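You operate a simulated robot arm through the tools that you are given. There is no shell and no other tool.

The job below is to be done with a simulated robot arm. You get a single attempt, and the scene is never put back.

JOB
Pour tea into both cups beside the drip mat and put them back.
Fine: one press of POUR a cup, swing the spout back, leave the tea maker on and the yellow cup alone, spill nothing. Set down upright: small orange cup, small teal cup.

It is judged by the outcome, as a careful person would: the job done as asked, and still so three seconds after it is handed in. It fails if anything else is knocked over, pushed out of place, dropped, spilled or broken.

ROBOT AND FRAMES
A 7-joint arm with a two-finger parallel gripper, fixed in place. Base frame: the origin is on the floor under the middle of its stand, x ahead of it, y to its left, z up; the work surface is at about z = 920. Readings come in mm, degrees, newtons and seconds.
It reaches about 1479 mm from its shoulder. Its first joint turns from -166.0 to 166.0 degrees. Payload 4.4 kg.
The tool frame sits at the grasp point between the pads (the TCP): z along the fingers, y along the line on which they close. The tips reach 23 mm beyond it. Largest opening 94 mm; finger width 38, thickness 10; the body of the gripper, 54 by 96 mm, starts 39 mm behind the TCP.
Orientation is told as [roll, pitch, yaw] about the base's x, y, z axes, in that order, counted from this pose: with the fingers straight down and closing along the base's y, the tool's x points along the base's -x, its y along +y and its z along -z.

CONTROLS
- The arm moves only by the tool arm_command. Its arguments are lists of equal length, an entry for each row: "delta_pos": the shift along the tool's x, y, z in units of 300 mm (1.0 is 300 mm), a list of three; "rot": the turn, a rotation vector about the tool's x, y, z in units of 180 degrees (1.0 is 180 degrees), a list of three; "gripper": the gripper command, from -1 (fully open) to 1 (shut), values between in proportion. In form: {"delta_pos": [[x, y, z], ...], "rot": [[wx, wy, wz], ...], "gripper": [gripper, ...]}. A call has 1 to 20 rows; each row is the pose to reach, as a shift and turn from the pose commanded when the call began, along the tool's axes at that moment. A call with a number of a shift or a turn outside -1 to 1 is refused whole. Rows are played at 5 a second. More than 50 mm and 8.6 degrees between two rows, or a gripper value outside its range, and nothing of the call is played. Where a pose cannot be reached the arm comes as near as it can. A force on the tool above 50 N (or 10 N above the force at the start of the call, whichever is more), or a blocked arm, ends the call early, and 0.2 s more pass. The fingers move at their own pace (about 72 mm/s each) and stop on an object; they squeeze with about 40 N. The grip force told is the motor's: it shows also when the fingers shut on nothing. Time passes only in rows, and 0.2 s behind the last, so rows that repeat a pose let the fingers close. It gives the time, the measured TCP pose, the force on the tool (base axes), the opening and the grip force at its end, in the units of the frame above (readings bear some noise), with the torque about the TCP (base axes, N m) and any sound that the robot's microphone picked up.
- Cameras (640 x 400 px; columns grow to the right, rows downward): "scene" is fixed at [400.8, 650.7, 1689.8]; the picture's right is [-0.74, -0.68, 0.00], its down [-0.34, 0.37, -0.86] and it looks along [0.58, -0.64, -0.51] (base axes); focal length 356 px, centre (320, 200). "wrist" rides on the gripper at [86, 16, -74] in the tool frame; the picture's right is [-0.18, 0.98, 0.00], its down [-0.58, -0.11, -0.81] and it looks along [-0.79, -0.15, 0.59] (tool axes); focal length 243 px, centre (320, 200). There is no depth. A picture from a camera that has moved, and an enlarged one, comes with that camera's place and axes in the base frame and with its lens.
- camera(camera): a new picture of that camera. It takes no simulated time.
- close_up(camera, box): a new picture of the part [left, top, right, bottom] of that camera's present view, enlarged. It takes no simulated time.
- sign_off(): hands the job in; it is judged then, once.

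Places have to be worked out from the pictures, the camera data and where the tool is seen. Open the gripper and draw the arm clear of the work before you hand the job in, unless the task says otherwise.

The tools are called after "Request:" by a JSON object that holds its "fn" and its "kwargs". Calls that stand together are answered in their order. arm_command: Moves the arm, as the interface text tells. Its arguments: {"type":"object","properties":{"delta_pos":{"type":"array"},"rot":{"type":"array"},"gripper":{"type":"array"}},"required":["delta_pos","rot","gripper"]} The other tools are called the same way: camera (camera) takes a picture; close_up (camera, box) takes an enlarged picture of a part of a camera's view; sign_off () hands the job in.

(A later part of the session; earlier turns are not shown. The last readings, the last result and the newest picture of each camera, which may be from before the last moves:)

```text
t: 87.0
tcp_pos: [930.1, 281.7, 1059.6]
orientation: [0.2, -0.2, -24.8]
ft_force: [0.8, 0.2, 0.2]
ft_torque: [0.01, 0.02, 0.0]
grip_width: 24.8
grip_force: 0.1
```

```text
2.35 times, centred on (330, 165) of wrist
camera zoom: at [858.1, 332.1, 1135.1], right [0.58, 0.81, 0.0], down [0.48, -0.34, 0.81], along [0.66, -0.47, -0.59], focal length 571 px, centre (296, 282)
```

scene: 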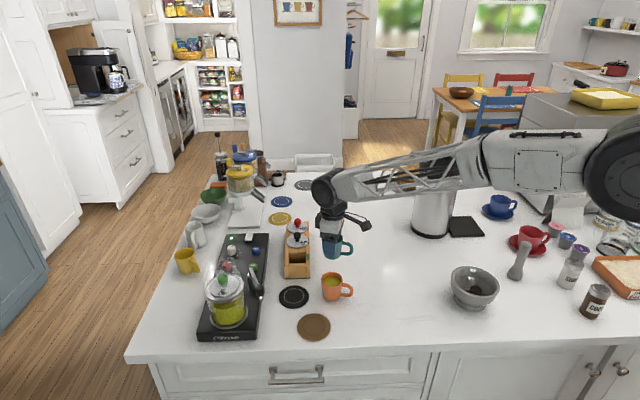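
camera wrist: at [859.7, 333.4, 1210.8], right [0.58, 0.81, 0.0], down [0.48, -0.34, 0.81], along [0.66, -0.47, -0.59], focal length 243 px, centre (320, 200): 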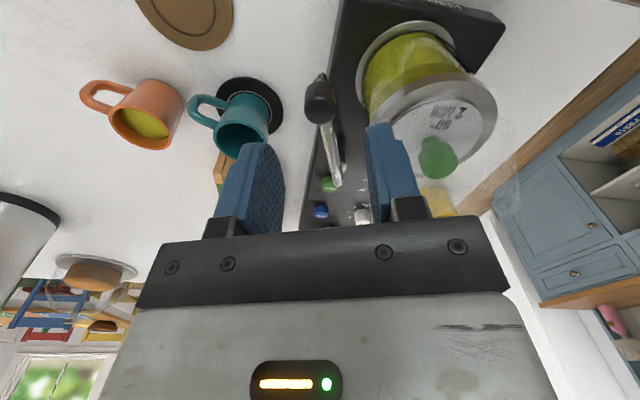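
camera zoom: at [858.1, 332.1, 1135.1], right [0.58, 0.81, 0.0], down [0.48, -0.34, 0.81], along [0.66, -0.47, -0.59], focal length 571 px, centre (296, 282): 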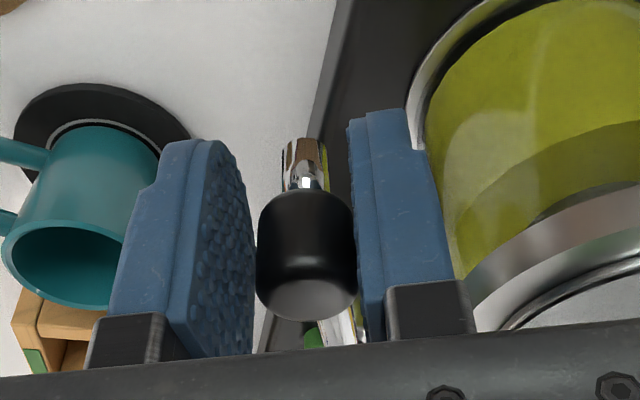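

Caged as before. I swing the spout over the teal cup along the same arc, stopping just as it meets the stop.

Request:
{"fn": "arm_command", "kwargs": {"delta_pos": [[-0.0006, -0.0147, 0], [-0.0024, -0.0366, 0], [-0.0067, -0.0656, 0], [-0.0129, -0.0943, 0], [-0.0211, -0.1224, 0], [-0.0313, -0.15, 0], [-0.0434, -0.1767, 0], [-0.0573, -0.2025, 0], [-0.073, -0.2273, 0], [-0.0904, -0.251, 0], [-0.1093, -0.2733, 0], [-0.1298, -0.2943, 0], [-0.1517, -0.3138, 0], [-0.1749, -0.3318, 0], [-0.1993, -0.3481, 0], [-0.2248, -0.3626, 0], [-0.2513, -0.3753, 0], [-0.2682, -0.3823, 0], [-0.2737, -0.3844, 0], [-0.2737, -0.3844, 0]], "rot": [[0, 0, -0.0111], [0, 0, -0.0278], [0, 0, -0.05], [0, 0, -0.0722], [0, 0, -0.0944], [0, 0, -0.1167], [0, 0, -0.1389], [0, 0, -0.1611], [0, 0, -0.1833], [0, 0, -0.2056], [0, 0, -0.2278], [0, 0, -0.25], [0, 0, -0.2722], [0, 0, -0.2944], [0, 0, -0.3167], [0, 0, -0.3389], [0, 0, -0.3611], [0, 0, -0.375], [0, 0, -0.3794], [0, 0, -0.3794]], "gripper": [0.468, 0.468, 0.468, 0.468, 0.468, 0.468, 0.468, 0.468, 0.468, 0.468, 0.468, 0.468, 0.468, 0.468, 0.468, 0.468, 0.468, 0.468, 0.468, 0.468]}}

Request:
{"fn": "camera", "kwargs": {"camera": "wrist"}}

Request:
{"fn": "close_up", "kwargs": {"camera": "scene", "box": [215, 225, 335, 325]}}

```text
t: 91.2
tcp_pos: [956.8, 143.8, 1060.3]
orientation: [-0.2, -0.4, 43.5]
ft_force: [-0.3, -0.2, 0.2]
ft_torque: [0.01, 0.03, -0.01]
grip_width: 24.7
grip_force: 0.1
```

```text
taken
camera wrist: at [882.1, 94.7, 1135.0], right [-0.54, 0.84, 0.0], down [0.49, 0.32, 0.81], along [0.68, 0.44, -0.59], focal length 243 px, centre (320, 200)
```

wrist: 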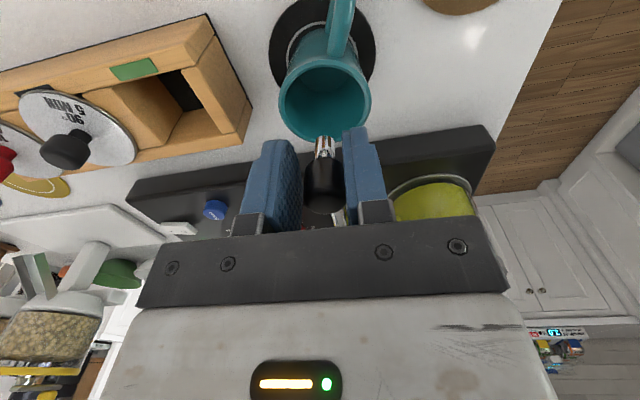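

```text
4.00 times, centred on (275, 275) of scene
camera zoom: at [400.8, 650.7, 1689.8], right [-0.74, -0.68, 0.0], down [-0.34, 0.37, -0.86], along [0.58, -0.64, -0.51], focal length 1423 px, centre (500, -100)
```

zoom: 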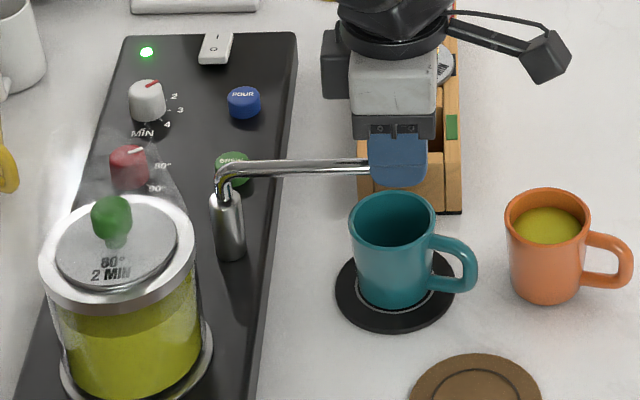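

No push-back yet, so it may be a degree short of the stop. I nudge ~2.7 mm further until it touches, then open and rise.

Request:
{"fn": "arm_command", "kwargs": {"delta_pos": [[0, -0.004, 0], [0, -0.009, 0], [0, -0.009, 0]], "rot": [[0, 0, -0.002], [0, 0, -0.005], [0, 0, -0.005]], "gripper": [0.468, 0.468, 0.468]}}

```text
t: 92.0
tcp_pos: [957.3, 139.8, 1060.1]
orientation: [-0.2, -0.4, 44.3]
ft_force: [-3.9, 4.1, 1.6]
ft_torque: [0.03, 0.08, 0.06]
grip_width: 27.5
grip_force: 3.0
```

The spout is at its stop now (5.6 N back-push). I back off slightly, open the fingers and rise.

Request:
{"fn": "arm_command", "kwargs": {"delta_pos": [[0, 0.004, 0], [0, 0.009, 0], [0, 0.009, 0], [0, 0.009, -0.03], [0, 0.009, -0.1], [0, 0.009, -0.2], [0, 0.009, -0.27], [0, 0.009, -0.295], [0, 0.009, -0.295]], "rot": [[0, 0, 0], [0, 0, 0], [0, 0, 0], [0, 0, 0], [0, 0, 0], [0, 0, 0], [0, 0, 0], [0, 0, 0], [0, 0, 0]], "gripper": [0.3, 0.1, 0.02, 0.02, 0.02, 0.02, 0.02, 0.02, 0.02]}}

Request:
{"fn": "camera", "kwargs": {"camera": "wrist"}}

Request:
{"fn": "close_up", "kwargs": {"camera": "scene", "box": [215, 225, 335, 325]}}

```text
t: 94.0
tcp_pos: [954.8, 142.8, 1147.1]
orientation: [-0.2, -0.3, 44.3]
ft_force: [-0.5, 0.1, 0.0]
ft_torque: [-0.01, 0.02, -0.02]
grip_width: 46.1
grip_force: 0.1
```

```text
taken
camera wrist: at [880.9, 92.9, 1222.0], right [-0.55, 0.83, 0.0], down [0.49, 0.33, 0.81], along [0.67, 0.45, -0.59], focal length 243 px, centre (320, 200)
```

wrist: 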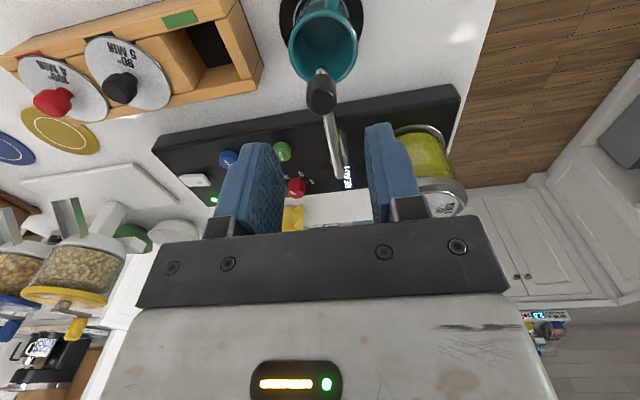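

```text
4.00 times, centred on (275, 275) of scene
camera zoom: at [400.8, 650.7, 1689.8], right [-0.74, -0.68, 0.0], down [-0.34, 0.37, -0.86], along [0.58, -0.64, -0.51], focal length 1423 px, centre (500, -100)
```

zoom: 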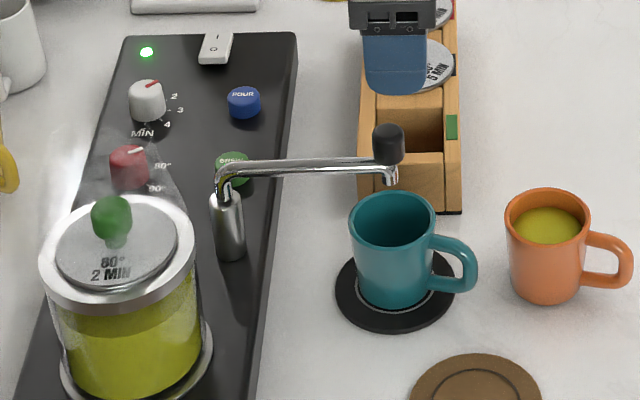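

Same setup as for the first pour; the nozzle hangs over the teal cup. I travel high to above the POUR button with fingers closed.

Request:
{"fn": "arm_command", "kwargs": {"delta_pos": [[-0.03, -0.0358, 0], [-0.085, -0.1013, 0], [-0.145, -0.1728, 0], [-0.205, -0.2443, 0], [-0.265, -0.3158, 0], [-0.325, -0.3873, 0], [-0.385, -0.4588, 0], [-0.432, -0.5148, 0.02], [-0.455, -0.5422, 0.07], [-0.455, -0.5422, 0.14], [-0.455, -0.5422, 0.19], [-0.455, -0.5422, 0.2067], [-0.455, -0.5422, 0.2067]], "rot": [[0, 0, 0.015], [0, 0, 0.04], [0, 0, 0.065], [0, 0, 0.09], [0, 0, 0.115], [0, 0, 0.14], [0, 0, 0.165], [0, 0, 0.185], [0, 0, 0.1906], [0, 0, 0.1906], [0, 0, 0.1906], [0, 0, 0.1906], [0, 0, 0.1906]], "gripper": [0.2, 0.5, 0.8, 1, 1, 1, 1, 1, 1, 1, 1, 1, 1]}}

Request:
{"fn": "camera", "kwargs": {"camera": "wrist"}}

```text
t: 96.8
tcp_pos: [1167.5, 122.3, 1087.5]
orientation: [0.0, -0.3, 10.1]
ft_force: [-0.7, 0.3, -0.8]
ft_torque: [-0.04, -0.02, 0.0]
grip_width: 0.1
grip_force: 39.9
```

```text
taken
camera wrist: at [1079.7, 122.6, 1163.0], right [0.01, 1.0, 0.0], down [0.59, -0.01, 0.81], along [0.81, -0.01, -0.59], focal length 243 px, centre (320, 200)
```

wrist: 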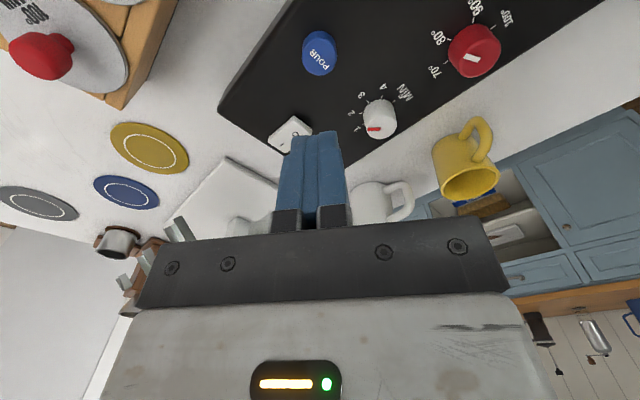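

The tips are 2.4 mm past the earlier press point; I correct and descend to ~7 mm above the button.

Request:
{"fn": "arm_command", "kwargs": {"delta_pos": [[0.008, -0.003, 0.03], [0.008, -0.003, 0.09], [0.008, -0.003, 0.15], [0.008, -0.003, 0.21], [0.008, -0.003, 0.26], [0.008, -0.003, 0.287], [0.008, -0.003, 0.287], [0.008, -0.003, 0.287]], "rot": [[0, 0, 0], [0, 0, 0], [0, 0, 0], [0, 0, 0], [0, 0, 0], [0, 0, 0], [0, 0, 0], [0, 0, 0]], "gripper": [1, 1, 1, 1, 1, 1, 1, 1]}}

Request:
{"fn": "camera", "kwargs": {"camera": "wrist"}}

Request:
{"fn": "close_up", "kwargs": {"camera": "scene", "box": [215, 225, 335, 325]}}

```text
t: 98.6
tcp_pos: [1166.5, 121.4, 1001.4]
orientation: [0.0, -0.2, 9.9]
ft_force: [0.2, 0.0, 0.4]
ft_torque: [-0.01, -0.01, 0.01]
grip_width: 0.1
grip_force: 40.4
```

```text
taken
camera wrist: at [1077.7, 120.9, 1075.7], right [0.01, 1.0, 0.0], down [0.59, -0.01, 0.81], along [0.81, -0.01, -0.59], focal length 243 px, centre (320, 200)
```

wrist: 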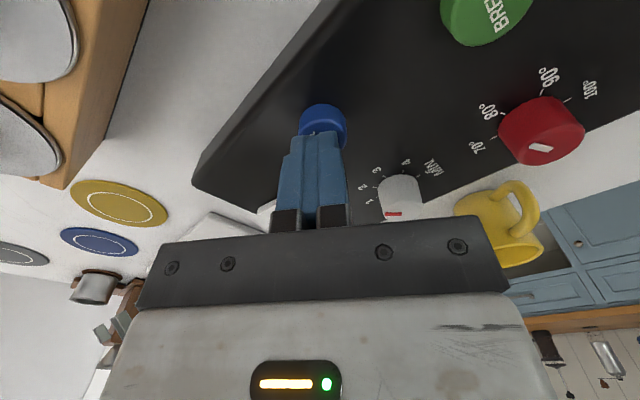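

```text
4.00 times, centred on (275, 275) of scene
camera zoom: at [400.8, 650.7, 1689.8], right [-0.74, -0.68, 0.0], down [-0.34, 0.37, -0.86], along [0.58, -0.64, -0.51], focal length 1423 px, centre (500, -100)
```

zoom: 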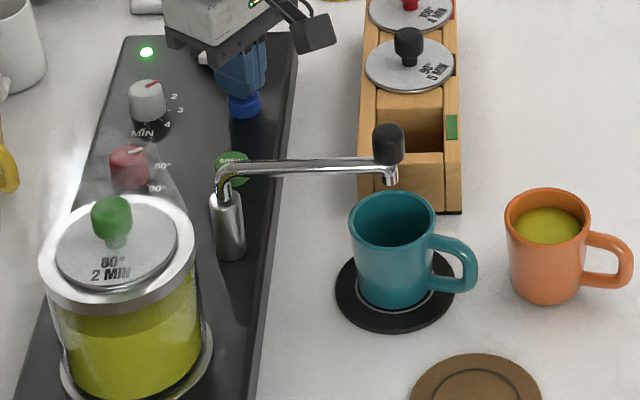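

Everything matches the first press. I press POUR once with the same 12 mm stroke and come back up.

Request:
{"fn": "arm_command", "kwargs": {"delta_pos": [[0, 0, 0.015], [0, 0, 0.025], [0, 0, 0.03], [0, 0, 0.035], [0, 0, 0.04], [0, 0, 0.02], [0, 0, 0], [0, 0, -0.03], [0, 0, -0.03]], "rot": [[0, 0, 0], [0, 0, 0], [0, 0, 0], [0, 0, 0], [0, 0, 0], [0, 0, 0], [0, 0, 0], [0, 0, 0], [0, 0, 0]], "gripper": [1, 1, 1, 1, 1, 1, 1, 1, 1]}}

Request:
{"fn": "close_up", "kwargs": {"camera": "scene", "box": [215, 220, 335, 320]}}

```text
t: 100.6
tcp_pos: [1164.9, 121.0, 1008.9]
orientation: [0.0, -0.3, 10.0]
ft_force: [0.8, -0.3, -0.6]
ft_torque: [0.03, 0.01, -0.02]
grip_width: 0.3
grip_force: 40.2
heard: click
```

```text
4.00 times, centred on (275, 270) of scene
camera zoom: at [400.8, 650.7, 1689.8], right [-0.74, -0.68, 0.0], down [-0.34, 0.37, -0.86], along [0.58, -0.64, -0.51], focal length 1423 px, centre (500, -80)
```

zoom: 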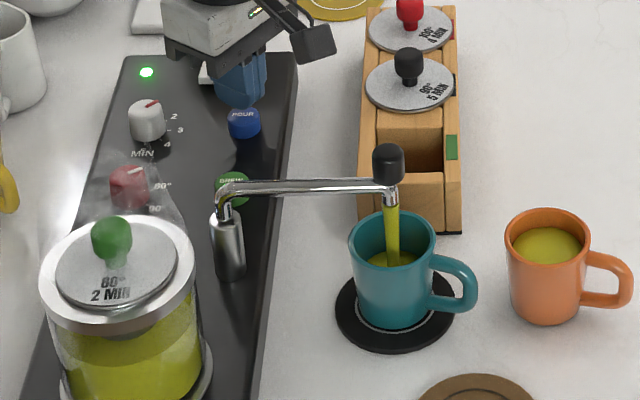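

One click, and tea flows into the teal cup. I rise clear and wait for it to finish.

Request:
{"fn": "arm_command", "kwargs": {"delta_pos": [[0, 0, -0.05], [0, 0, -0.15], [0, 0, -0.27], [0, 0, -0.37], [0, 0, -0.4], [0, 0, -0.4], [0, 0, -0.4], [0, 0, -0.4], [0, 0, -0.4], [0, 0, -0.4], [0, 0, -0.4], [0, 0, -0.4], [0, 0, -0.4]], "rot": [[0, 0, 0], [0, 0, 0], [0, 0, 0], [0, 0, 0], [0, 0, 0], [0, 0, 0], [0, 0, 0], [0, 0, 0], [0, 0, 0], [0, 0, 0], [0, 0, 0], [0, 0, 0], [0, 0, 0]], "gripper": [1, 1, 1, 1, 1, 1, 1, 1, 1, 1, 1, 1, 1]}}

Request:
{"fn": "close_up", "kwargs": {"camera": "scene", "box": [285, 255, 345, 300]}}

Request:
{"fn": "close_up", "kwargs": {"camera": "scene", "box": [195, 225, 315, 325]}}

Request:
{"fn": "camera", "kwargs": {"camera": "wrist"}}

```text
t: 103.4
tcp_pos: [1164.9, 121.0, 1132.0]
orientation: [0.1, -0.3, 10.1]
ft_force: [0.6, -0.1, 0.0]
ft_torque: [0.01, -0.01, 0.02]
grip_width: 0.0
grip_force: 39.5
```

```text
8.89 times, centred on (315, 278) of scene
camera zoom: at [400.8, 650.7, 1689.8], right [-0.74, -0.68, 0.0], down [-0.34, 0.37, -0.86], along [0.58, -0.64, -0.51], focal length 3163 px, centre (364, -489)
```

zoom: 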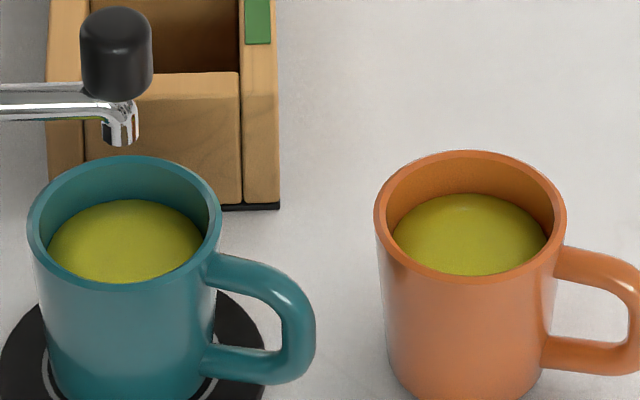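

```text
4.00 times, centred on (255, 275) of scene
camera zoom: at [400.8, 650.7, 1689.8], right [-0.74, -0.68, 0.0], down [-0.34, 0.37, -0.86], along [0.58, -0.64, -0.51], focal length 1423 px, centre (580, -100)
```

zoom: 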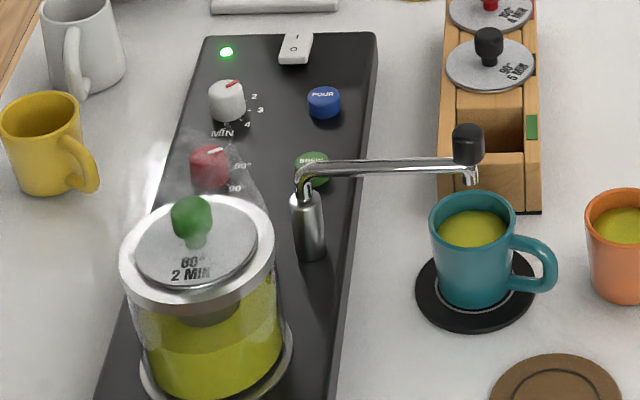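

```text
taken
camera wrist: at [1076.6, 120.7, 1206.7], right [0.01, 1.0, 0.0], down [0.59, -0.01, 0.81], along [0.81, -0.01, -0.59], focal length 243 px, centre (320, 200)
```

wrist: 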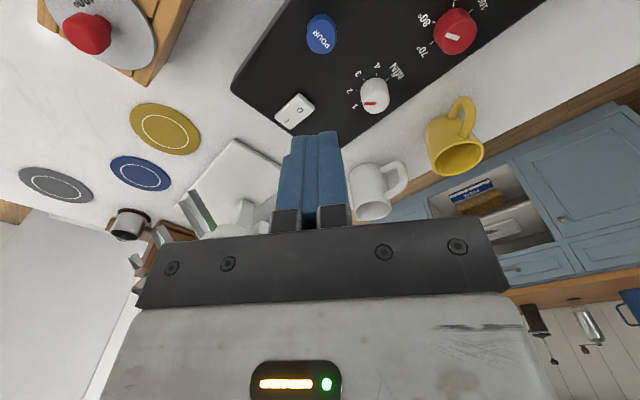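

The pour is finished; both cups hold the same level and nothing drips. I return above the spout knob with fingers opening to 46 mm.

Request:
{"fn": "arm_command", "kwargs": {"delta_pos": [[0.03, 0.0085, -0.03], [0.09, 0.0256, -0.0567], [0.165, 0.0469, -0.0567], [0.24, 0.0682, -0.0567], [0.315, 0.0895, -0.0567], [0.39, 0.1108, -0.0567], [0.465, 0.1321, -0.0567], [0.54, 0.1534, -0.0567], [0.61, 0.1733, -0.0567], [0.658, 0.187, -0.0567], [0.6757, 0.192, -0.0567], [0.6757, 0.192, -0.0567]], "rot": [[0, 0, -0.008], [0, 0, -0.025], [0, 0, -0.047], [0, 0, -0.068], [0, 0, -0.089], [0, 0, -0.11], [0, 0, -0.132], [0, 0, -0.153], [0, 0, -0.173], [0, 0, -0.186], [0, 0, -0.19], [0, 0, -0.19]], "gripper": [1, 1, 1, 0.8, 0.6, 0.4, 0.2, 0.02, 0.02, 0.02, 0.02, 0.02]}}

Request:
{"fn": "camera", "kwargs": {"camera": "wrist"}}

```text
t: 106.0
tcp_pos: [953.9, 142.2, 1146.2]
orientation: [-0.2, -0.3, 44.2]
ft_force: [0.1, 0.5, -0.2]
ft_torque: [-0.02, 0.02, -0.01]
grip_width: 45.8
grip_force: 0.1
```

```text
taken
camera wrist: at [880.7, 92.8, 1220.3], right [-0.55, 0.83, 0.0], down [0.49, 0.33, 0.81], along [0.67, 0.45, -0.59], focal length 243 px, centre (320, 200)
```

wrist: 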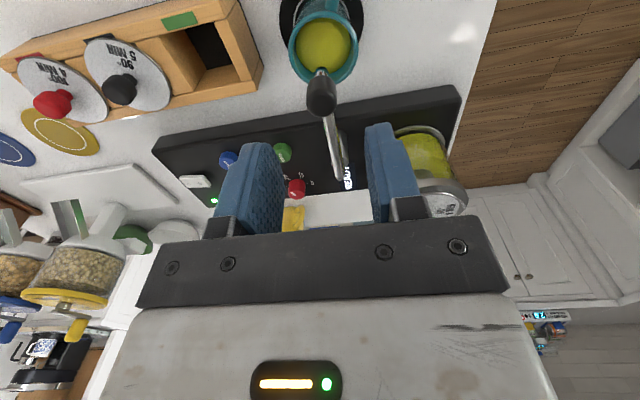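

Aligned on the knob again. I descend around it and close to the cage.

Request:
{"fn": "arm_command", "kwargs": {"delta_pos": [[0, 0, 0.03], [0, 0, 0.09], [0, 0, 0.15], [0, 0, 0.21], [0, 0, 0.255], [0, 0, 0.278], [0, 0, 0.284], [0, 0, 0.284], [0, 0, 0.284], [0, 0, 0.284]], "rot": [[0, 0, 0], [0, 0, 0], [0, 0, 0], [0, 0, 0], [0, 0, 0], [0, 0, 0], [0, 0, 0], [0, 0, 0], [0, 0, 0], [0, 0, 0]], "gripper": [0.02, 0.02, 0.02, 0.02, 0.02, 0.02, 0.02, 0.3, 0.468, 0.468]}}

Request:
{"fn": "camera", "kwargs": {"camera": "wrist"}}

```text
t: 108.2
tcp_pos: [955.3, 144.1, 1061.9]
orientation: [-0.2, -0.3, 44.2]
ft_force: [1.1, 0.0, 0.0]
ft_torque: [0.02, -0.01, 0.03]
grip_width: 25.0
grip_force: 0.1
```

```text
taken
camera wrist: at [882.8, 94.1, 1136.5], right [-0.55, 0.83, 0.0], down [0.49, 0.33, 0.81], along [0.67, 0.45, -0.59], focal length 243 px, centre (320, 200)
```

wrist: 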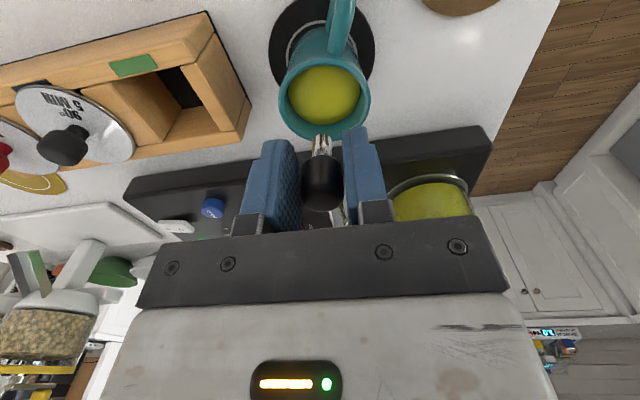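

Caged freely. I swing the spout back to its rest stop along the same arc.

Request:
{"fn": "arm_command", "kwargs": {"delta_pos": [[-0.0003, 0.0148, 0], [-0.0016, 0.0371, 0], [-0.0052, 0.0665, 0], [-0.0109, 0.0957, 0], [-0.0186, 0.1243, 0], [-0.0282, 0.1524, 0], [-0.0398, 0.1797, 0], [-0.0533, 0.2062, 0], [-0.0686, 0.2316, 0], [-0.0856, 0.256, 0], [-0.1043, 0.279, 0], [-0.1246, 0.3007, 0], [-0.1463, 0.321, 0], [-0.1693, 0.3397, 0], [-0.1937, 0.3567, 0], [-0.2191, 0.372, 0], [-0.2456, 0.3855, 0], [-0.266, 0.3943, 0], [-0.2729, 0.3971, 0], [-0.2729, 0.3971, 0]], "rot": [[0, 0, 0.0111], [0, 0, 0.0278], [0, 0, 0.05], [0, 0, 0.0722], [0, 0, 0.0944], [0, 0, 0.1167], [0, 0, 0.1389], [0, 0, 0.1611], [0, 0, 0.1833], [0, 0, 0.2056], [0, 0, 0.2278], [0, 0, 0.25], [0, 0, 0.2722], [0, 0, 0.2944], [0, 0, 0.3167], [0, 0, 0.3389], [0, 0, 0.3611], [0, 0, 0.3778], [0, 0, 0.3833], [0, 0, 0.3833]], "gripper": [0.468, 0.468, 0.468, 0.468, 0.468, 0.468, 0.468, 0.468, 0.468, 0.468, 0.468, 0.468, 0.468, 0.468, 0.468, 0.468, 0.468, 0.468, 0.468, 0.468]}}

Request:
{"fn": "camera", "kwargs": {"camera": "wrist"}}

```text
t: 112.4
tcp_pos: [931.1, 285.1, 1060.6]
orientation: [0.1, -0.4, -24.7]
ft_force: [-1.5, -4.0, 0.9]
ft_torque: [-0.08, 0.04, -0.02]
grip_width: 27.0
grip_force: 1.8
```

```text
taken
camera wrist: at [859.9, 334.5, 1136.0], right [0.58, 0.81, 0.0], down [0.48, -0.34, 0.81], along [0.66, -0.47, -0.59], focal length 243 px, centre (320, 200)
```

wrist: 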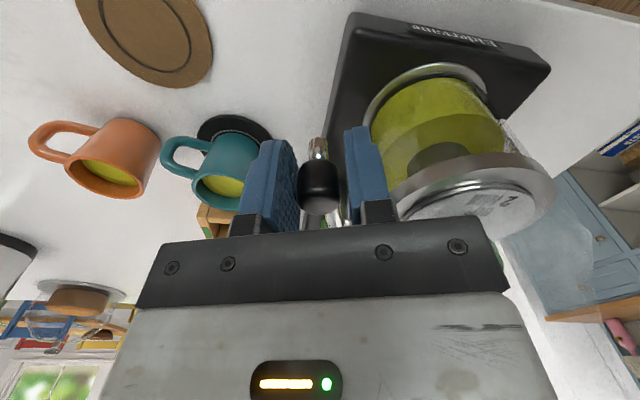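

The spout is pressed against its rest stop (4 N). I back off, open, and rise straight up.

Request:
{"fn": "arm_command", "kwargs": {"delta_pos": [[0, -0.005, 0], [0, -0.01, 0], [0, -0.01, 0], [0, -0.01, -0.03], [0, -0.01, -0.1], [0, -0.01, -0.18], [0, -0.01, -0.24], [0, -0.01, -0.25], [0, -0.01, -0.25]], "rot": [[0, 0, 0], [0, 0, 0], [0, 0, 0], [0, 0, 0], [0, 0, 0], [0, 0, 0], [0, 0, 0], [0, 0, 0], [0, 0, 0]], "gripper": [0.4, 0.2, 0.1, 0.1, 0.1, 0.1, 0.1, 0.1, 0.1]}}

Request:
{"fn": "camera", "kwargs": {"camera": "wrist"}}

Request:
{"fn": "close_up", "kwargs": {"camera": "scene", "box": [195, 255, 285, 312]}}

```text
t: 114.4
tcp_pos: [928.4, 281.4, 1135.2]
orientation: [0.1, -0.2, -24.8]
ft_force: [-0.2, 0.2, -0.3]
ft_torque: [0.02, -0.02, 0.01]
grip_width: 42.1
grip_force: 0.0
```

```text
taken
camera wrist: at [857.2, 331.7, 1210.9], right [0.58, 0.82, 0.0], down [0.48, -0.34, 0.81], along [0.66, -0.47, -0.59], focal length 243 px, centre (320, 200)
```

wrist: 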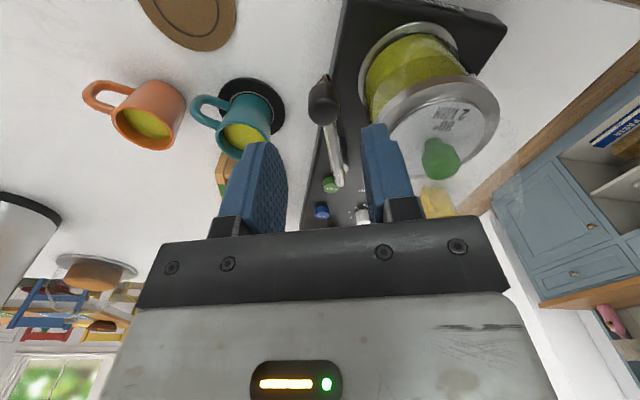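

```text
7.02 times, centred on (240, 284) of scene
camera zoom: at [400.8, 650.7, 1689.8], right [-0.74, -0.68, 0.0], down [-0.34, 0.37, -0.86], along [0.58, -0.64, -0.51], focal length 2497 px, centre (881, -386)
```

zoom: 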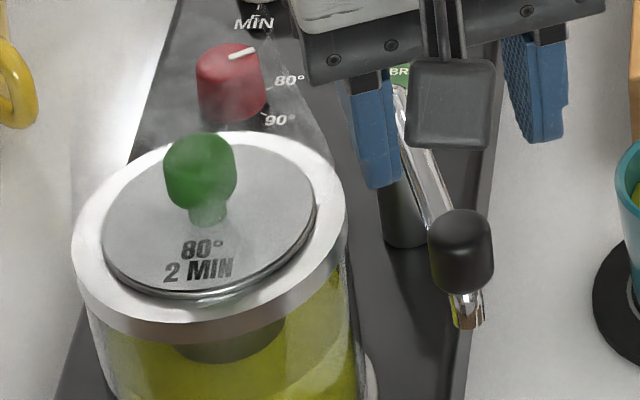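

The spout is again precisely at its starting position. I move above the filled teal cup at yaw 28°, fingers at 76 mm.

Request:
{"fn": "arm_command", "kwargs": {"delta_pos": [[-0.01, -0.0126, 0], [-0.035, -0.0442, 0], [-0.065, -0.0822, 0], [-0.095, -0.1201, 0], [-0.13, -0.1643, 0], [-0.165, -0.2086, 0], [-0.2, -0.2528, 0], [-0.235, -0.297, 0], [-0.265, -0.335, 0.02], [-0.283, -0.3577, 0.07], [-0.283, -0.3577, 0.14], [-0.283, -0.3577, 0.21], [-0.283, -0.3577, 0.248], [-0.283, -0.3577, 0.253], [-0.283, -0.3577, 0.253]], "rot": [[0, 0, -0.01], [0, 0, -0.035], [0, 0, -0.065], [0, 0, -0.1], [0, 0, -0.135], [0, 0, -0.17], [0, 0, -0.205], [0, 0, -0.24], [0, 0, -0.27], [0, 0, -0.2928], [0, 0, -0.2928], [0, 0, -0.2928], [0, 0, -0.2928], [0, 0, -0.2928], [0, 0, -0.2928]], "gripper": [0.1, 0.1, 0.1, 0.0, -0.2, -0.4, -0.617, -0.617, -0.617, -0.617, -0.617, -0.617, -0.617, -0.617, -0.617]}}

Request:
{"fn": "camera", "kwargs": {"camera": "wrist"}}

Request:
{"fn": "close_up", "kwargs": {"camera": "wrist", "box": [210, 0, 430, 150]}}

```text
t: 117.6
tcp_pos: [961.9, 150.4, 1058.6]
orientation: [-0.1, -0.3, 27.9]
ft_force: [-0.5, 0.2, -1.0]
ft_torque: [-0.01, -0.01, 0.01]
grip_width: 76.0
grip_force: 0.2
```

```text
taken
camera wrist: at [876.7, 122.6, 1134.5], right [-0.3, 0.95, 0.0], down [0.56, 0.18, 0.81], along [0.77, 0.24, -0.59], focal length 243 px, centre (320, 200)
```

wrist: 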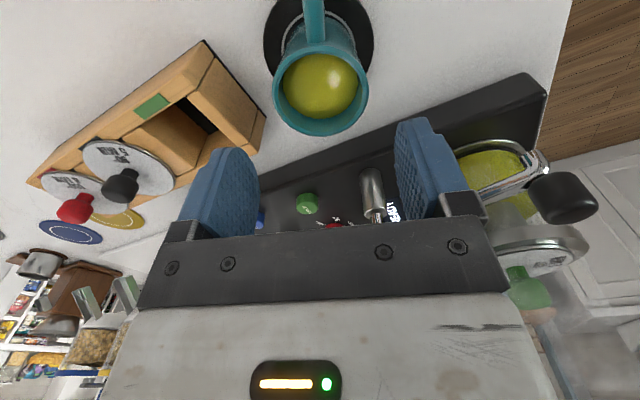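

```text
2.67 times, centred on (320, 75) of wrist
camera zoom: at [876.7, 122.6, 1134.5], right [-0.3, 0.95, 0.0], down [0.56, 0.18, 0.81], along [0.77, 0.24, -0.59], focal length 647 px, centre (320, 533)
```

zoom: 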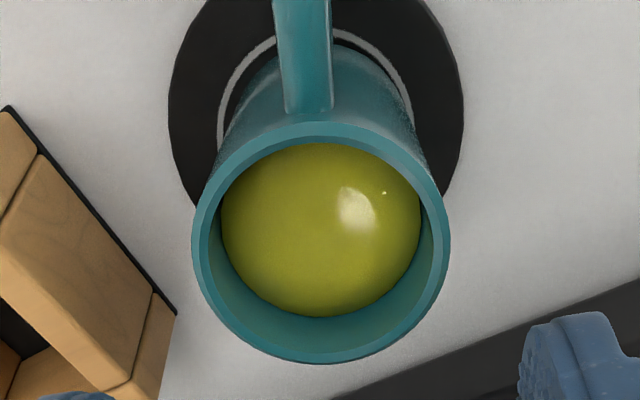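

The cup sits ~1 mm off the finger midline; I correct that (and ~2 mm along the handle line) while descending to the same grip height.

Request:
{"fn": "arm_command", "kwargs": {"delta_pos": [[-0.006, 0.0033, 0.02], [-0.006, 0.0033, 0.07], [-0.006, 0.0033, 0.12], [-0.006, 0.0033, 0.17], [-0.006, 0.0033, 0.215], [-0.006, 0.0033, 0.25], [-0.006, 0.0033, 0.267], [-0.006, 0.0033, 0.272], [-0.006, 0.0033, 0.272]], "rot": [[0, 0, 0], [0, 0, 0], [0, 0, 0], [0, 0, 0], [0, 0, 0], [0, 0, 0], [0, 0, 0], [0, 0, 0], [0, 0, 0]], "gripper": [-0.617, -0.617, -0.617, -0.617, -0.617, -0.617, -0.617, -0.617, -0.617]}}

Request:
{"fn": "camera", "kwargs": {"camera": "wrist"}}

```text
t: 119.6
tcp_pos: [964.1, 151.1, 978.5]
orientation: [0.0, -0.4, 27.8]
ft_force: [-0.6, -0.2, 0.1]
ft_torque: [0.01, -0.01, 0.03]
grip_width: 75.7
grip_force: 0.1
```

```text
taken
camera wrist: at [879.5, 124.2, 1053.5], right [-0.3, 0.95, 0.0], down [0.56, 0.18, 0.81], along [0.77, 0.24, -0.59], focal length 243 px, centre (320, 200)
```

wrist: 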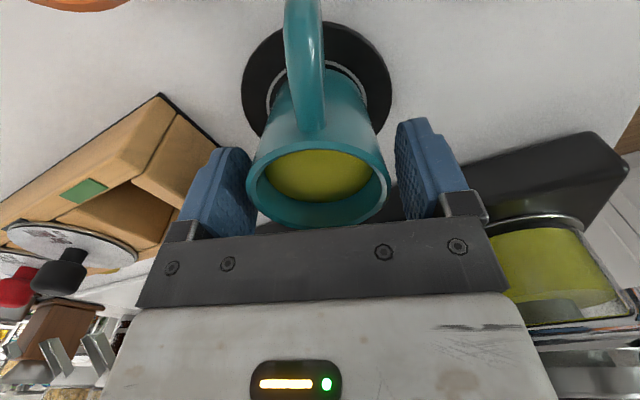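

Well centred. I close gently and hold.

Request:
{"fn": "arm_command", "kwargs": {"delta_pos": [[0, 0, 0], [0, 0, 0], [0, 0, 0], [0, 0, 0], [0, 0, 0], [0, 0, 0], [0, 0, 0], [0, 0, 0], [0, 0, 0]], "rot": [[0, 0, 0], [0, 0, 0], [0, 0, 0], [0, 0, 0], [0, 0, 0], [0, 0, 0], [0, 0, 0], [0, 0, 0], [0, 0, 0]], "gripper": [-0.53, -0.45, -0.39, -0.35, -0.32, -0.28, 1, 1, 1]}}

Request:
{"fn": "camera", "kwargs": {"camera": "wrist"}}

```text
t: 121.6
tcp_pos: [964.4, 150.6, 979.2]
orientation: [-0.1, -0.4, 27.8]
ft_force: [-0.9, 1.1, 0.4]
ft_torque: [-0.03, 0.01, 0.04]
grip_width: 60.8
grip_force: 40.0
```

```text
taken
camera wrist: at [879.5, 124.2, 1053.6], right [-0.3, 0.95, 0.0], down [0.56, 0.18, 0.81], along [0.77, 0.24, -0.59], focal length 243 px, centre (320, 200)
```

wrist: 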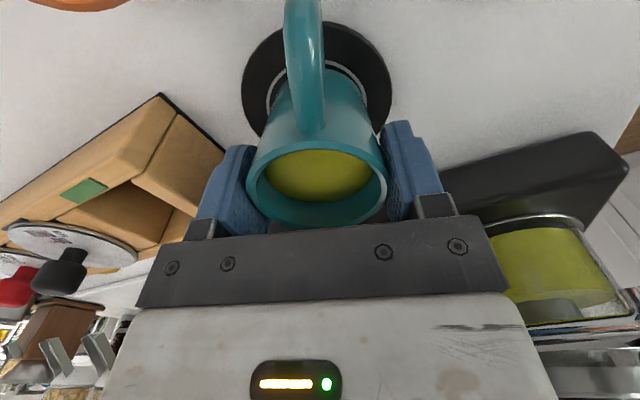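

Gripped at 60.8 mm. I test with a slow 6 mm lift and hold.

Request:
{"fn": "arm_command", "kwargs": {"delta_pos": [[0, 0, -0.003], [0, 0, -0.008], [0, 0, -0.014], [0, 0, -0.018], [0, 0, -0.02], [0, 0, -0.02], [0, 0, -0.02], [0, 0, -0.02], [0, 0, -0.02], [0, 0, -0.02]], "rot": [[0, 0, 0], [0, 0, 0], [0, 0, 0], [0, 0, 0], [0, 0, 0], [0, 0, 0], [0, 0, 0], [0, 0, 0], [0, 0, 0], [0, 0, 0]], "gripper": [1, 1, 1, 1, 1, 1, 1, 1, 1, 1]}}

Request:
{"fn": "camera", "kwargs": {"camera": "wrist"}}

Request:
{"fn": "close_up", "kwargs": {"camera": "scene", "box": [275, 250, 355, 320]}}

```text
t: 123.8
tcp_pos: [963.3, 150.4, 984.4]
orientation: [-0.2, -0.3, 27.8]
ft_force: [0.7, 1.5, -3.2]
ft_torque: [0.0, -0.03, 0.0]
grip_width: 61.2
grip_force: 40.1
```

```text
taken
camera wrist: at [879.4, 123.6, 1059.1], right [-0.3, 0.95, 0.0], down [0.56, 0.17, 0.81], along [0.77, 0.24, -0.59], focal length 243 px, centre (320, 200)
```

wrist: 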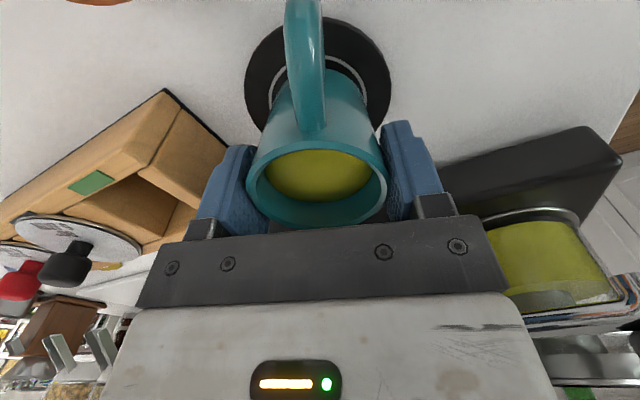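

```text
5.71 times, centred on (315, 285) of scene
camera zoom: at [400.8, 650.7, 1689.8], right [-0.74, -0.68, 0.0], down [-0.34, 0.37, -0.86], along [0.58, -0.64, -0.51], focal length 2033 px, centre (349, -286)
```

zoom: 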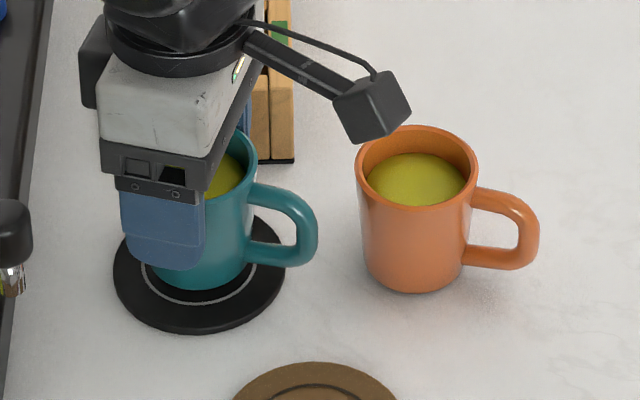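

No slip and level. I lift another 73 mm smoothly so the cup clears the box corner and the orange cup.

Request:
{"fn": "arm_command", "kwargs": {"delta_pos": [[0, 0, -0.005], [0, 0, -0.018], [0, 0, -0.04], [0, 0, -0.068], [0, 0, -0.098], [0, 0, -0.13], [0, 0, -0.16], [0, 0, -0.19], [0, 0, -0.213], [0, 0, -0.23], [0, 0, -0.24], [0, 0, -0.243], [0, 0, -0.243], [0, 0, -0.243]], "rot": [[0, 0, 0], [0, 0, 0], [0, 0, 0], [0, 0, 0], [0, 0, 0], [0, 0, 0], [0, 0, 0], [0, 0, 0], [0, 0, 0], [0, 0, 0], [0, 0, 0], [0, 0, 0], [0, 0, 0], [0, 0, 0]], "gripper": [1, 1, 1, 1, 1, 1, 1, 1, 1, 1, 1, 1, 1, 1]}}

Request:
{"fn": "camera", "kwargs": {"camera": "wrist"}}

Request:
{"fn": "close_up", "kwargs": {"camera": "scene", "box": [235, 205, 375, 315]}}

```text
t: 126.8
tcp_pos: [963.0, 150.7, 1057.6]
orientation: [0.0, -0.3, 27.9]
ft_force: [0.3, -0.7, -2.6]
ft_torque: [-0.02, -0.02, -0.04]
grip_width: 60.6
grip_force: 40.3
```

```text
taken
camera wrist: at [878.5, 123.4, 1132.2], right [-0.3, 0.95, 0.0], down [0.56, 0.17, 0.81], along [0.77, 0.24, -0.59], focal length 243 px, centre (320, 200)
```

wrist: 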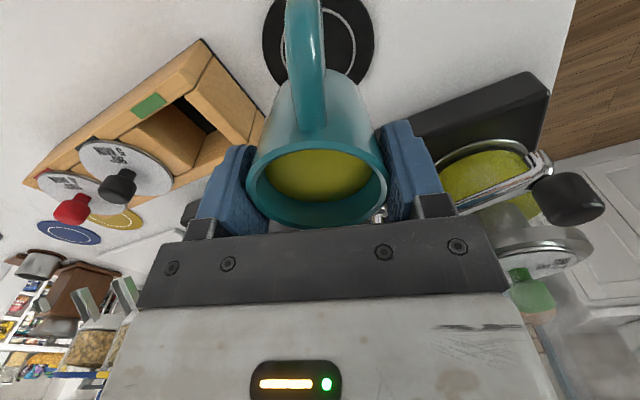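

```text
3.64 times, centred on (305, 260) of scene
camera zoom: at [400.8, 650.7, 1689.8], right [-0.74, -0.68, 0.0], down [-0.34, 0.37, -0.86], along [0.58, -0.64, -0.51], focal length 1294 px, centre (374, -18)
```

zoom: 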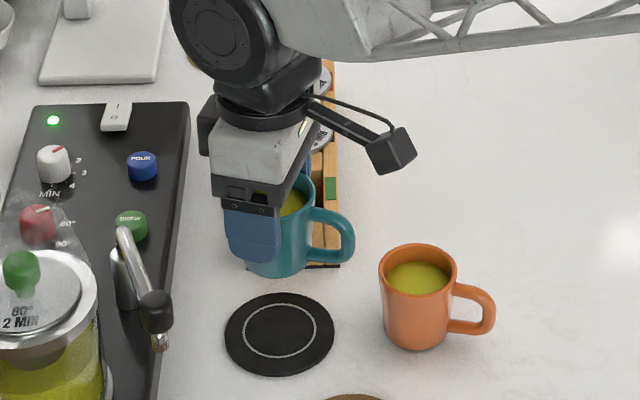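

Grip steady and the mat is clean. I carry the cup smoothly back above its original spot near (945,2).

Request:
{"fn": "arm_command", "kwargs": {"delta_pos": [[0.0025, -0.0036, 0], [0.0097, -0.014, 0], [0.0209, -0.0303, 0], [0.0356, -0.0515, 0], [0.0531, -0.077, 0], [0.073, -0.1059, 0], [0.0946, -0.1371, 0], [0.1175, -0.1703, 0], [0.1409, -0.2042, 0], [0.1642, -0.238, 0], [0.1871, -0.2712, 0], [0.2087, -0.3024, 0], [0.2286, -0.3313, 0], [0.2461, -0.3568, 0], [0.2608, -0.378, 0], [0.272, -0.3943, 0], [0.2792, -0.4047, 0], [0.2817, -0.4083, 0], [0.2817, -0.4083, 0]], "rot": [[0, 0, 0], [0, 0, 0], [0, 0, 0], [0, 0, 0], [0, 0, 0], [0, 0, 0], [0, 0, 0], [0, 0, 0], [0, 0, 0], [0, 0, 0], [0, 0, 0], [0, 0, 0], [0, 0, 0], [0, 0, 0], [0, 0, 0], [0, 0, 0], [0, 0, 0], [0, 0, 0], [0, 0, 0]], "gripper": [1, 1, 1, 1, 1, 1, 1, 1, 1, 1, 1, 1, 1, 1, 1, 1, 1, 1, 1]}}

Request:
{"fn": "camera", "kwargs": {"camera": "wrist"}}

Request:
{"fn": "close_up", "kwargs": {"camera": "scene", "box": [255, 205, 395, 315]}}

```text
t: 130.8
tcp_pos: [946.0, 2.0, 1056.9]
orientation: [-0.1, -0.3, 27.9]
ft_force: [-0.5, 0.2, -2.6]
ft_torque: [0.03, -0.01, -0.03]
grip_width: 60.9
grip_force: 39.8
```

```text
taken
camera wrist: at [861.7, -24.9, 1132.0], right [-0.3, 0.95, 0.0], down [0.56, 0.17, 0.81], along [0.77, 0.24, -0.59], focal length 243 px, centre (320, 200)
```

wrist: 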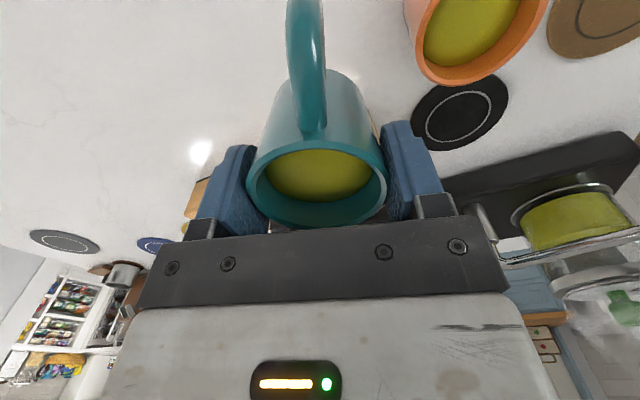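

```text
3.64 times, centred on (325, 260) of scene
camera zoom: at [400.8, 650.7, 1689.8], right [-0.74, -0.68, 0.0], down [-0.34, 0.37, -0.86], along [0.58, -0.64, -0.51], focal length 1294 px, centre (302, -18)
```

zoom: 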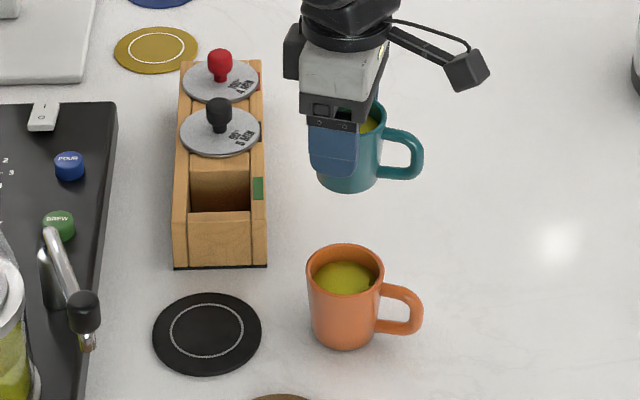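

Right above the old spot. I lower the cup 78 mm gently to ~4 mm above the table.

Request:
{"fn": "arm_command", "kwargs": {"delta_pos": [[0, 0, 0.004], [0, 0, 0.015], [0, 0, 0.033], [0, 0, 0.056], [0, 0, 0.082], [0, 0, 0.11], [0, 0, 0.138], [0, 0, 0.166], [0, 0, 0.192], [0, 0, 0.215], [0, 0, 0.234], [0, 0, 0.248], [0, 0, 0.256], [0, 0, 0.26], [0, 0, 0.26]], "rot": [[0, 0, 0], [0, 0, 0], [0, 0, 0], [0, 0, 0], [0, 0, 0], [0, 0, 0], [0, 0, 0], [0, 0, 0], [0, 0, 0], [0, 0, 0], [0, 0, 0], [0, 0, 0], [0, 0, 0], [0, 0, 0], [0, 0, 0]], "gripper": [1, 1, 1, 1, 1, 1, 1, 1, 1, 1, 1, 1, 1, 1, 1]}}

Request:
{"fn": "camera", "kwargs": {"camera": "wrist"}}

Request:
{"fn": "close_up", "kwargs": {"camera": "scene", "box": [285, 215, 375, 310]}}

```text
t: 134.0
tcp_pos: [946.7, 3.6, 978.9]
orientation: [-0.1, -0.3, 27.9]
ft_force: [-0.4, 0.0, -1.5]
ft_torque: [0.06, 0.0, 0.0]
grip_width: 60.6
grip_force: 40.2
```

```text
taken
camera wrist: at [861.8, -24.1, 1054.7], right [-0.3, 0.95, 0.0], down [0.56, 0.18, 0.81], along [0.77, 0.24, -0.59], focal length 243 px, centre (320, 200)
```

wrist: 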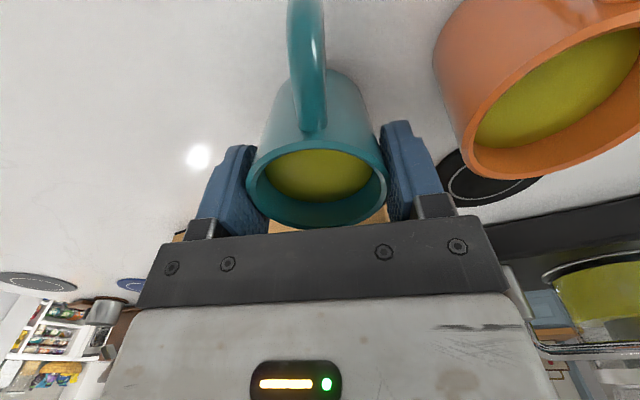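

```text
4.21 times, centred on (330, 262) of scene
camera zoom: at [400.8, 650.7, 1689.8], right [-0.74, -0.68, 0.0], down [-0.34, 0.37, -0.86], along [0.58, -0.64, -0.51], focal length 1498 px, centre (278, -63)
```

zoom: 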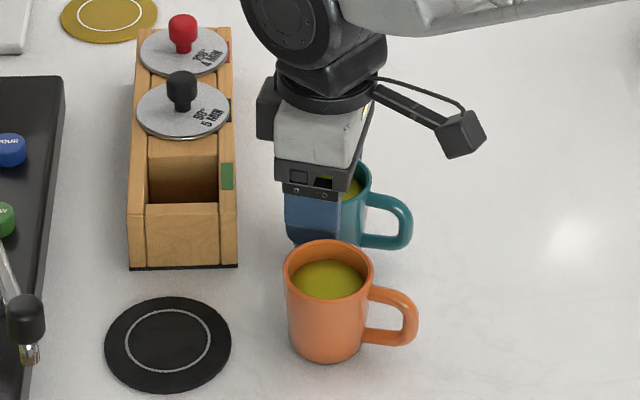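

Still hanging (about −2 N), clear of the orange cup. I step down in sub-millimetre increments toward contact.

Request:
{"fn": "arm_command", "kwargs": {"delta_pos": [[0, 0, 0.003], [0, 0, 0.006], [0, 0, 0.009], [0, 0, 0.011], [0, 0, 0.013], [0, 0, 0.013]], "rot": [[0, 0, 0], [0, 0, 0], [0, 0, 0], [0, 0, 0], [0, 0, 0], [0, 0, 0]], "gripper": [1, 1, 1, 1, 1, 1]}}

```text
t: 135.4
tcp_pos: [947.5, 3.6, 973.9]
orientation: [-0.2, -0.4, 27.9]
ft_force: [0.4, -0.6, -2.3]
ft_torque: [0.0, 0.02, -0.02]
grip_width: 60.8
grip_force: 40.3
```

No contact yet (−2.3 N). I continue down another ~2 mm in fine steps.

Request:
{"fn": "arm_command", "kwargs": {"delta_pos": [[0, 0, 0.002], [0, 0, 0.004], [0, 0, 0.0055], [0, 0, 0.0055]], "rot": [[0, 0, 0], [0, 0, 0], [0, 0, 0], [0, 0, 0]], "gripper": [1, 1, 1, 1]}}

Request:
{"fn": "close_up", "kwargs": {"camera": "scene", "box": [285, 215, 375, 310]}}

```text
t: 136.4
tcp_pos: [946.4, 4.2, 974.3]
orientation: [-0.1, -0.2, 28.0]
ft_force: [-2.8, -2.0, 7.0]
ft_torque: [-0.2, 0.25, -0.01]
grip_width: 60.8
grip_force: 39.6
```

```text
4.21 times, centred on (330, 262) of scene
camera zoom: at [400.8, 650.7, 1689.8], right [-0.74, -0.68, 0.0], down [-0.34, 0.37, -0.86], along [0.58, -0.64, -0.51], focal length 1498 px, centre (278, -63)
```

zoom: 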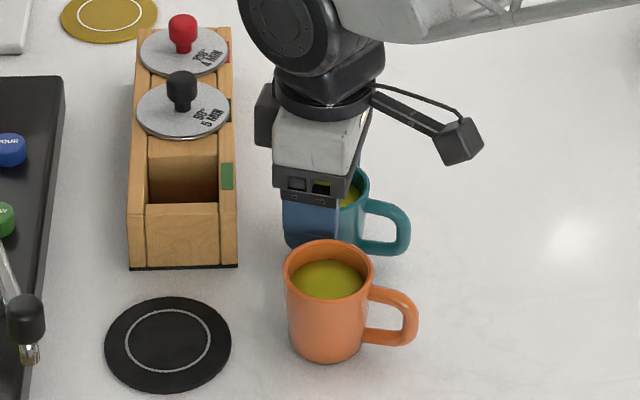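

The cup is on the table (+7 N). I ease off slightly, open gently to 75 mm, and rise straight up.

Request:
{"fn": "arm_command", "kwargs": {"delta_pos": [[0, 0, -0.001], [0, 0, -0.001], [0, 0, -0.001], [0, 0, -0.001], [0, 0, -0.001], [0, 0, -0.001], [0, 0, -0.001], [0, 0, -0.02], [0, 0, -0.07], [0, 0, -0.14], [0, 0, -0.21], [0, 0, -0.29], [0, 0, -0.36], [0, 0, -0.4], [0, 0, -0.4]], "rot": [[0, 0, 0], [0, 0, 0], [0, 0, 0], [0, 0, 0], [0, 0, 0], [0, 0, 0], [0, 0, 0], [0, 0, 0], [0, 0, 0], [0, 0, 0], [0, 0, 0], [0, 0, 0], [0, 0, 0], [0, 0, 0], [0, 0, 0]], "gripper": [1, -0.25, -0.32, -0.4, -0.5, -0.6, -0.6, -0.6, -0.6, -0.6, -0.6, -0.6, -0.6, -0.6, -0.6]}}

Request:
{"fn": "camera", "kwargs": {"camera": "wrist"}}

Request:
{"fn": "close_up", "kwargs": {"camera": "scene", "box": [275, 245, 365, 312]}}

```text
t: 139.6
tcp_pos: [947.9, 1.9, 1091.9]
orientation: [-0.1, -0.4, 27.9]
ft_force: [-0.2, 0.3, 0.1]
ft_torque: [0.03, 0.02, 0.0]
grip_width: 75.1
grip_force: 0.0
```

```text
taken
camera wrist: at [863.2, -25.6, 1168.1], right [-0.3, 0.95, 0.0], down [0.56, 0.17, 0.81], along [0.77, 0.24, -0.59], focal length 243 px, centre (320, 200)
```

wrist: 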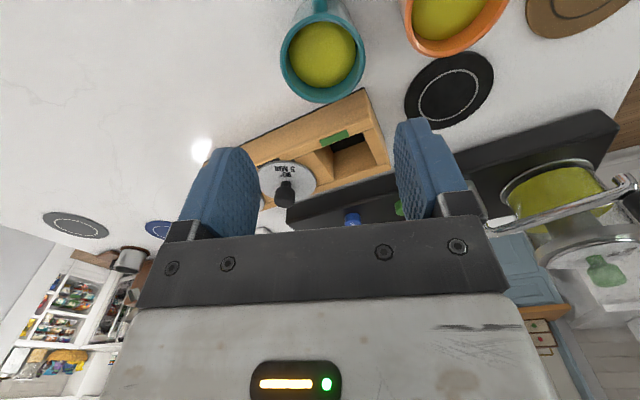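

```text
5.97 times, centred on (320, 278) of scene
camera zoom: at [400.8, 650.7, 1689.8], right [-0.74, -0.68, 0.0], down [-0.34, 0.37, -0.86], along [0.58, -0.64, -0.51], focal length 2124 px, centre (320, -269)
```

zoom: 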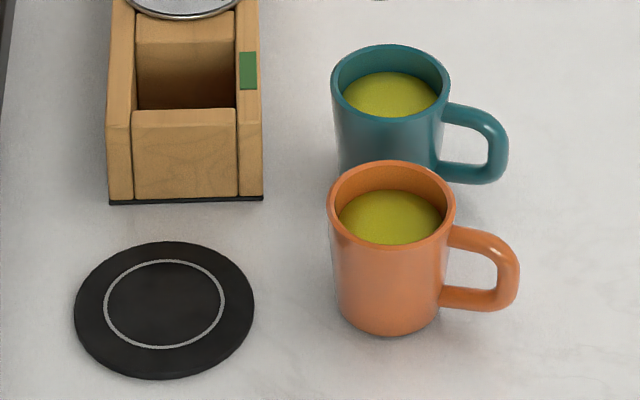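

Both cups stand filled and upright in their original spots, mat and table clean. I open fully and withdraw the arm up and back toward its starting pose.

Request:
{"fn": "arm_command", "kwargs": {"delta_pos": [[0, 0, -0.05], [0, 0, -0.15], [0.05, 0.005, -0.27], [0.13, 0.013, -0.38], [0.21, 0.021, -0.48], [0.29, 0.029, -0.58], [0.37, 0.037, -0.68], [0.45, 0.046, -0.78], [0.53, 0.054, -0.87], [0.6, 0.061, -0.94], [0.66, 0.067, -0.985], [0.691, 0.07, -1.0], [0.691, 0.07, -1.0], [0.691, 0.07, -1.0]], "rot": [[0, 0, 0], [0, 0, 0.005], [0, 0, 0.015], [0, 0, 0.03], [0, 0, 0.047], [0, 0, 0.064], [0, 0, 0.081], [0, 0, 0.098], [0, 0, 0.115], [0, 0, 0.132], [0, 0, 0.147], [0, 0, 0.155], [0, 0, 0.155], [0, 0, 0.155]], "gripper": [-0.6, -0.6, -0.8, -1, -1, -1, -1, -1, -1, -1, -1, -1, -1, -1]}}

Request:
{"fn": "camera", "kwargs": {"camera": "scene"}}

Request:
{"fn": "close_up", "kwargs": {"camera": "scene", "box": [170, 200, 370, 350]}}

Request:
{"fn": "close_up", "kwargs": {"camera": "wrist", "box": [320, 0, 600, 200]}}

```text
t: 142.6
tcp_pos: [749.9, -75.8, 1392.7]
orientation: [0.2, -0.3, -0.1]
ft_force: [1.1, 0.1, 0.3]
ft_torque: [-0.02, -0.02, 0.02]
grip_width: 93.7
grip_force: 0.0
```

```text
taken
```

scene: 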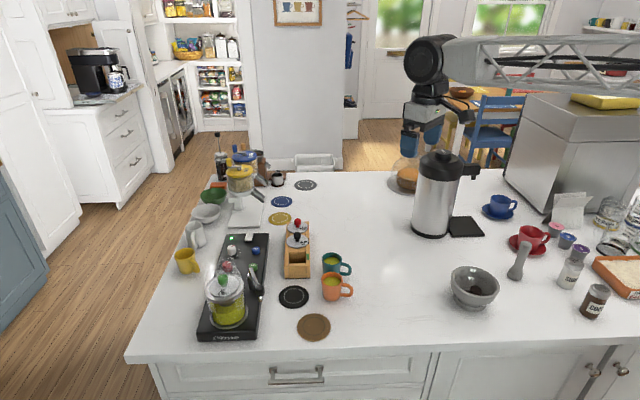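

```text
2.67 times, centred on (270, 275) of scene
camera zoom: at [400.8, 650.7, 1689.8], right [-0.74, -0.68, 0.0], down [-0.34, 0.37, -0.86], along [0.58, -0.64, -0.51], focal length 949 px, centre (453, 0)
```

zoom: 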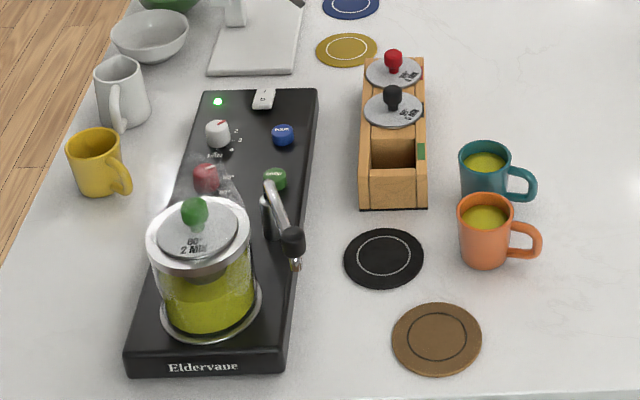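

```text
2.00 times, centred on (460, 100) of wrist
camera zoom: at [663.6, -60.7, 1466.6], right [0.18, 0.98, 0.0], down [0.58, -0.11, 0.81], along [0.8, -0.15, -0.59], focal length 485 px, centre (40, 400)
```

zoom: 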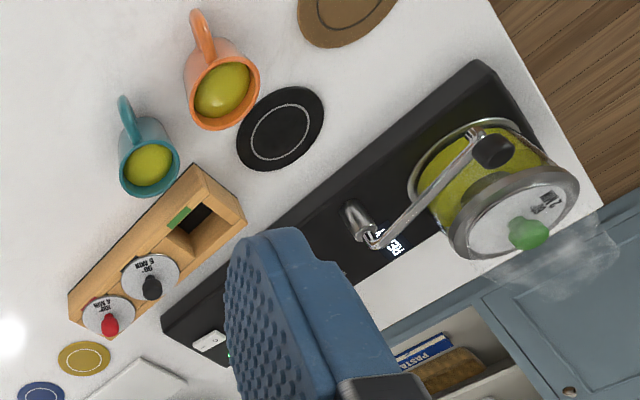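

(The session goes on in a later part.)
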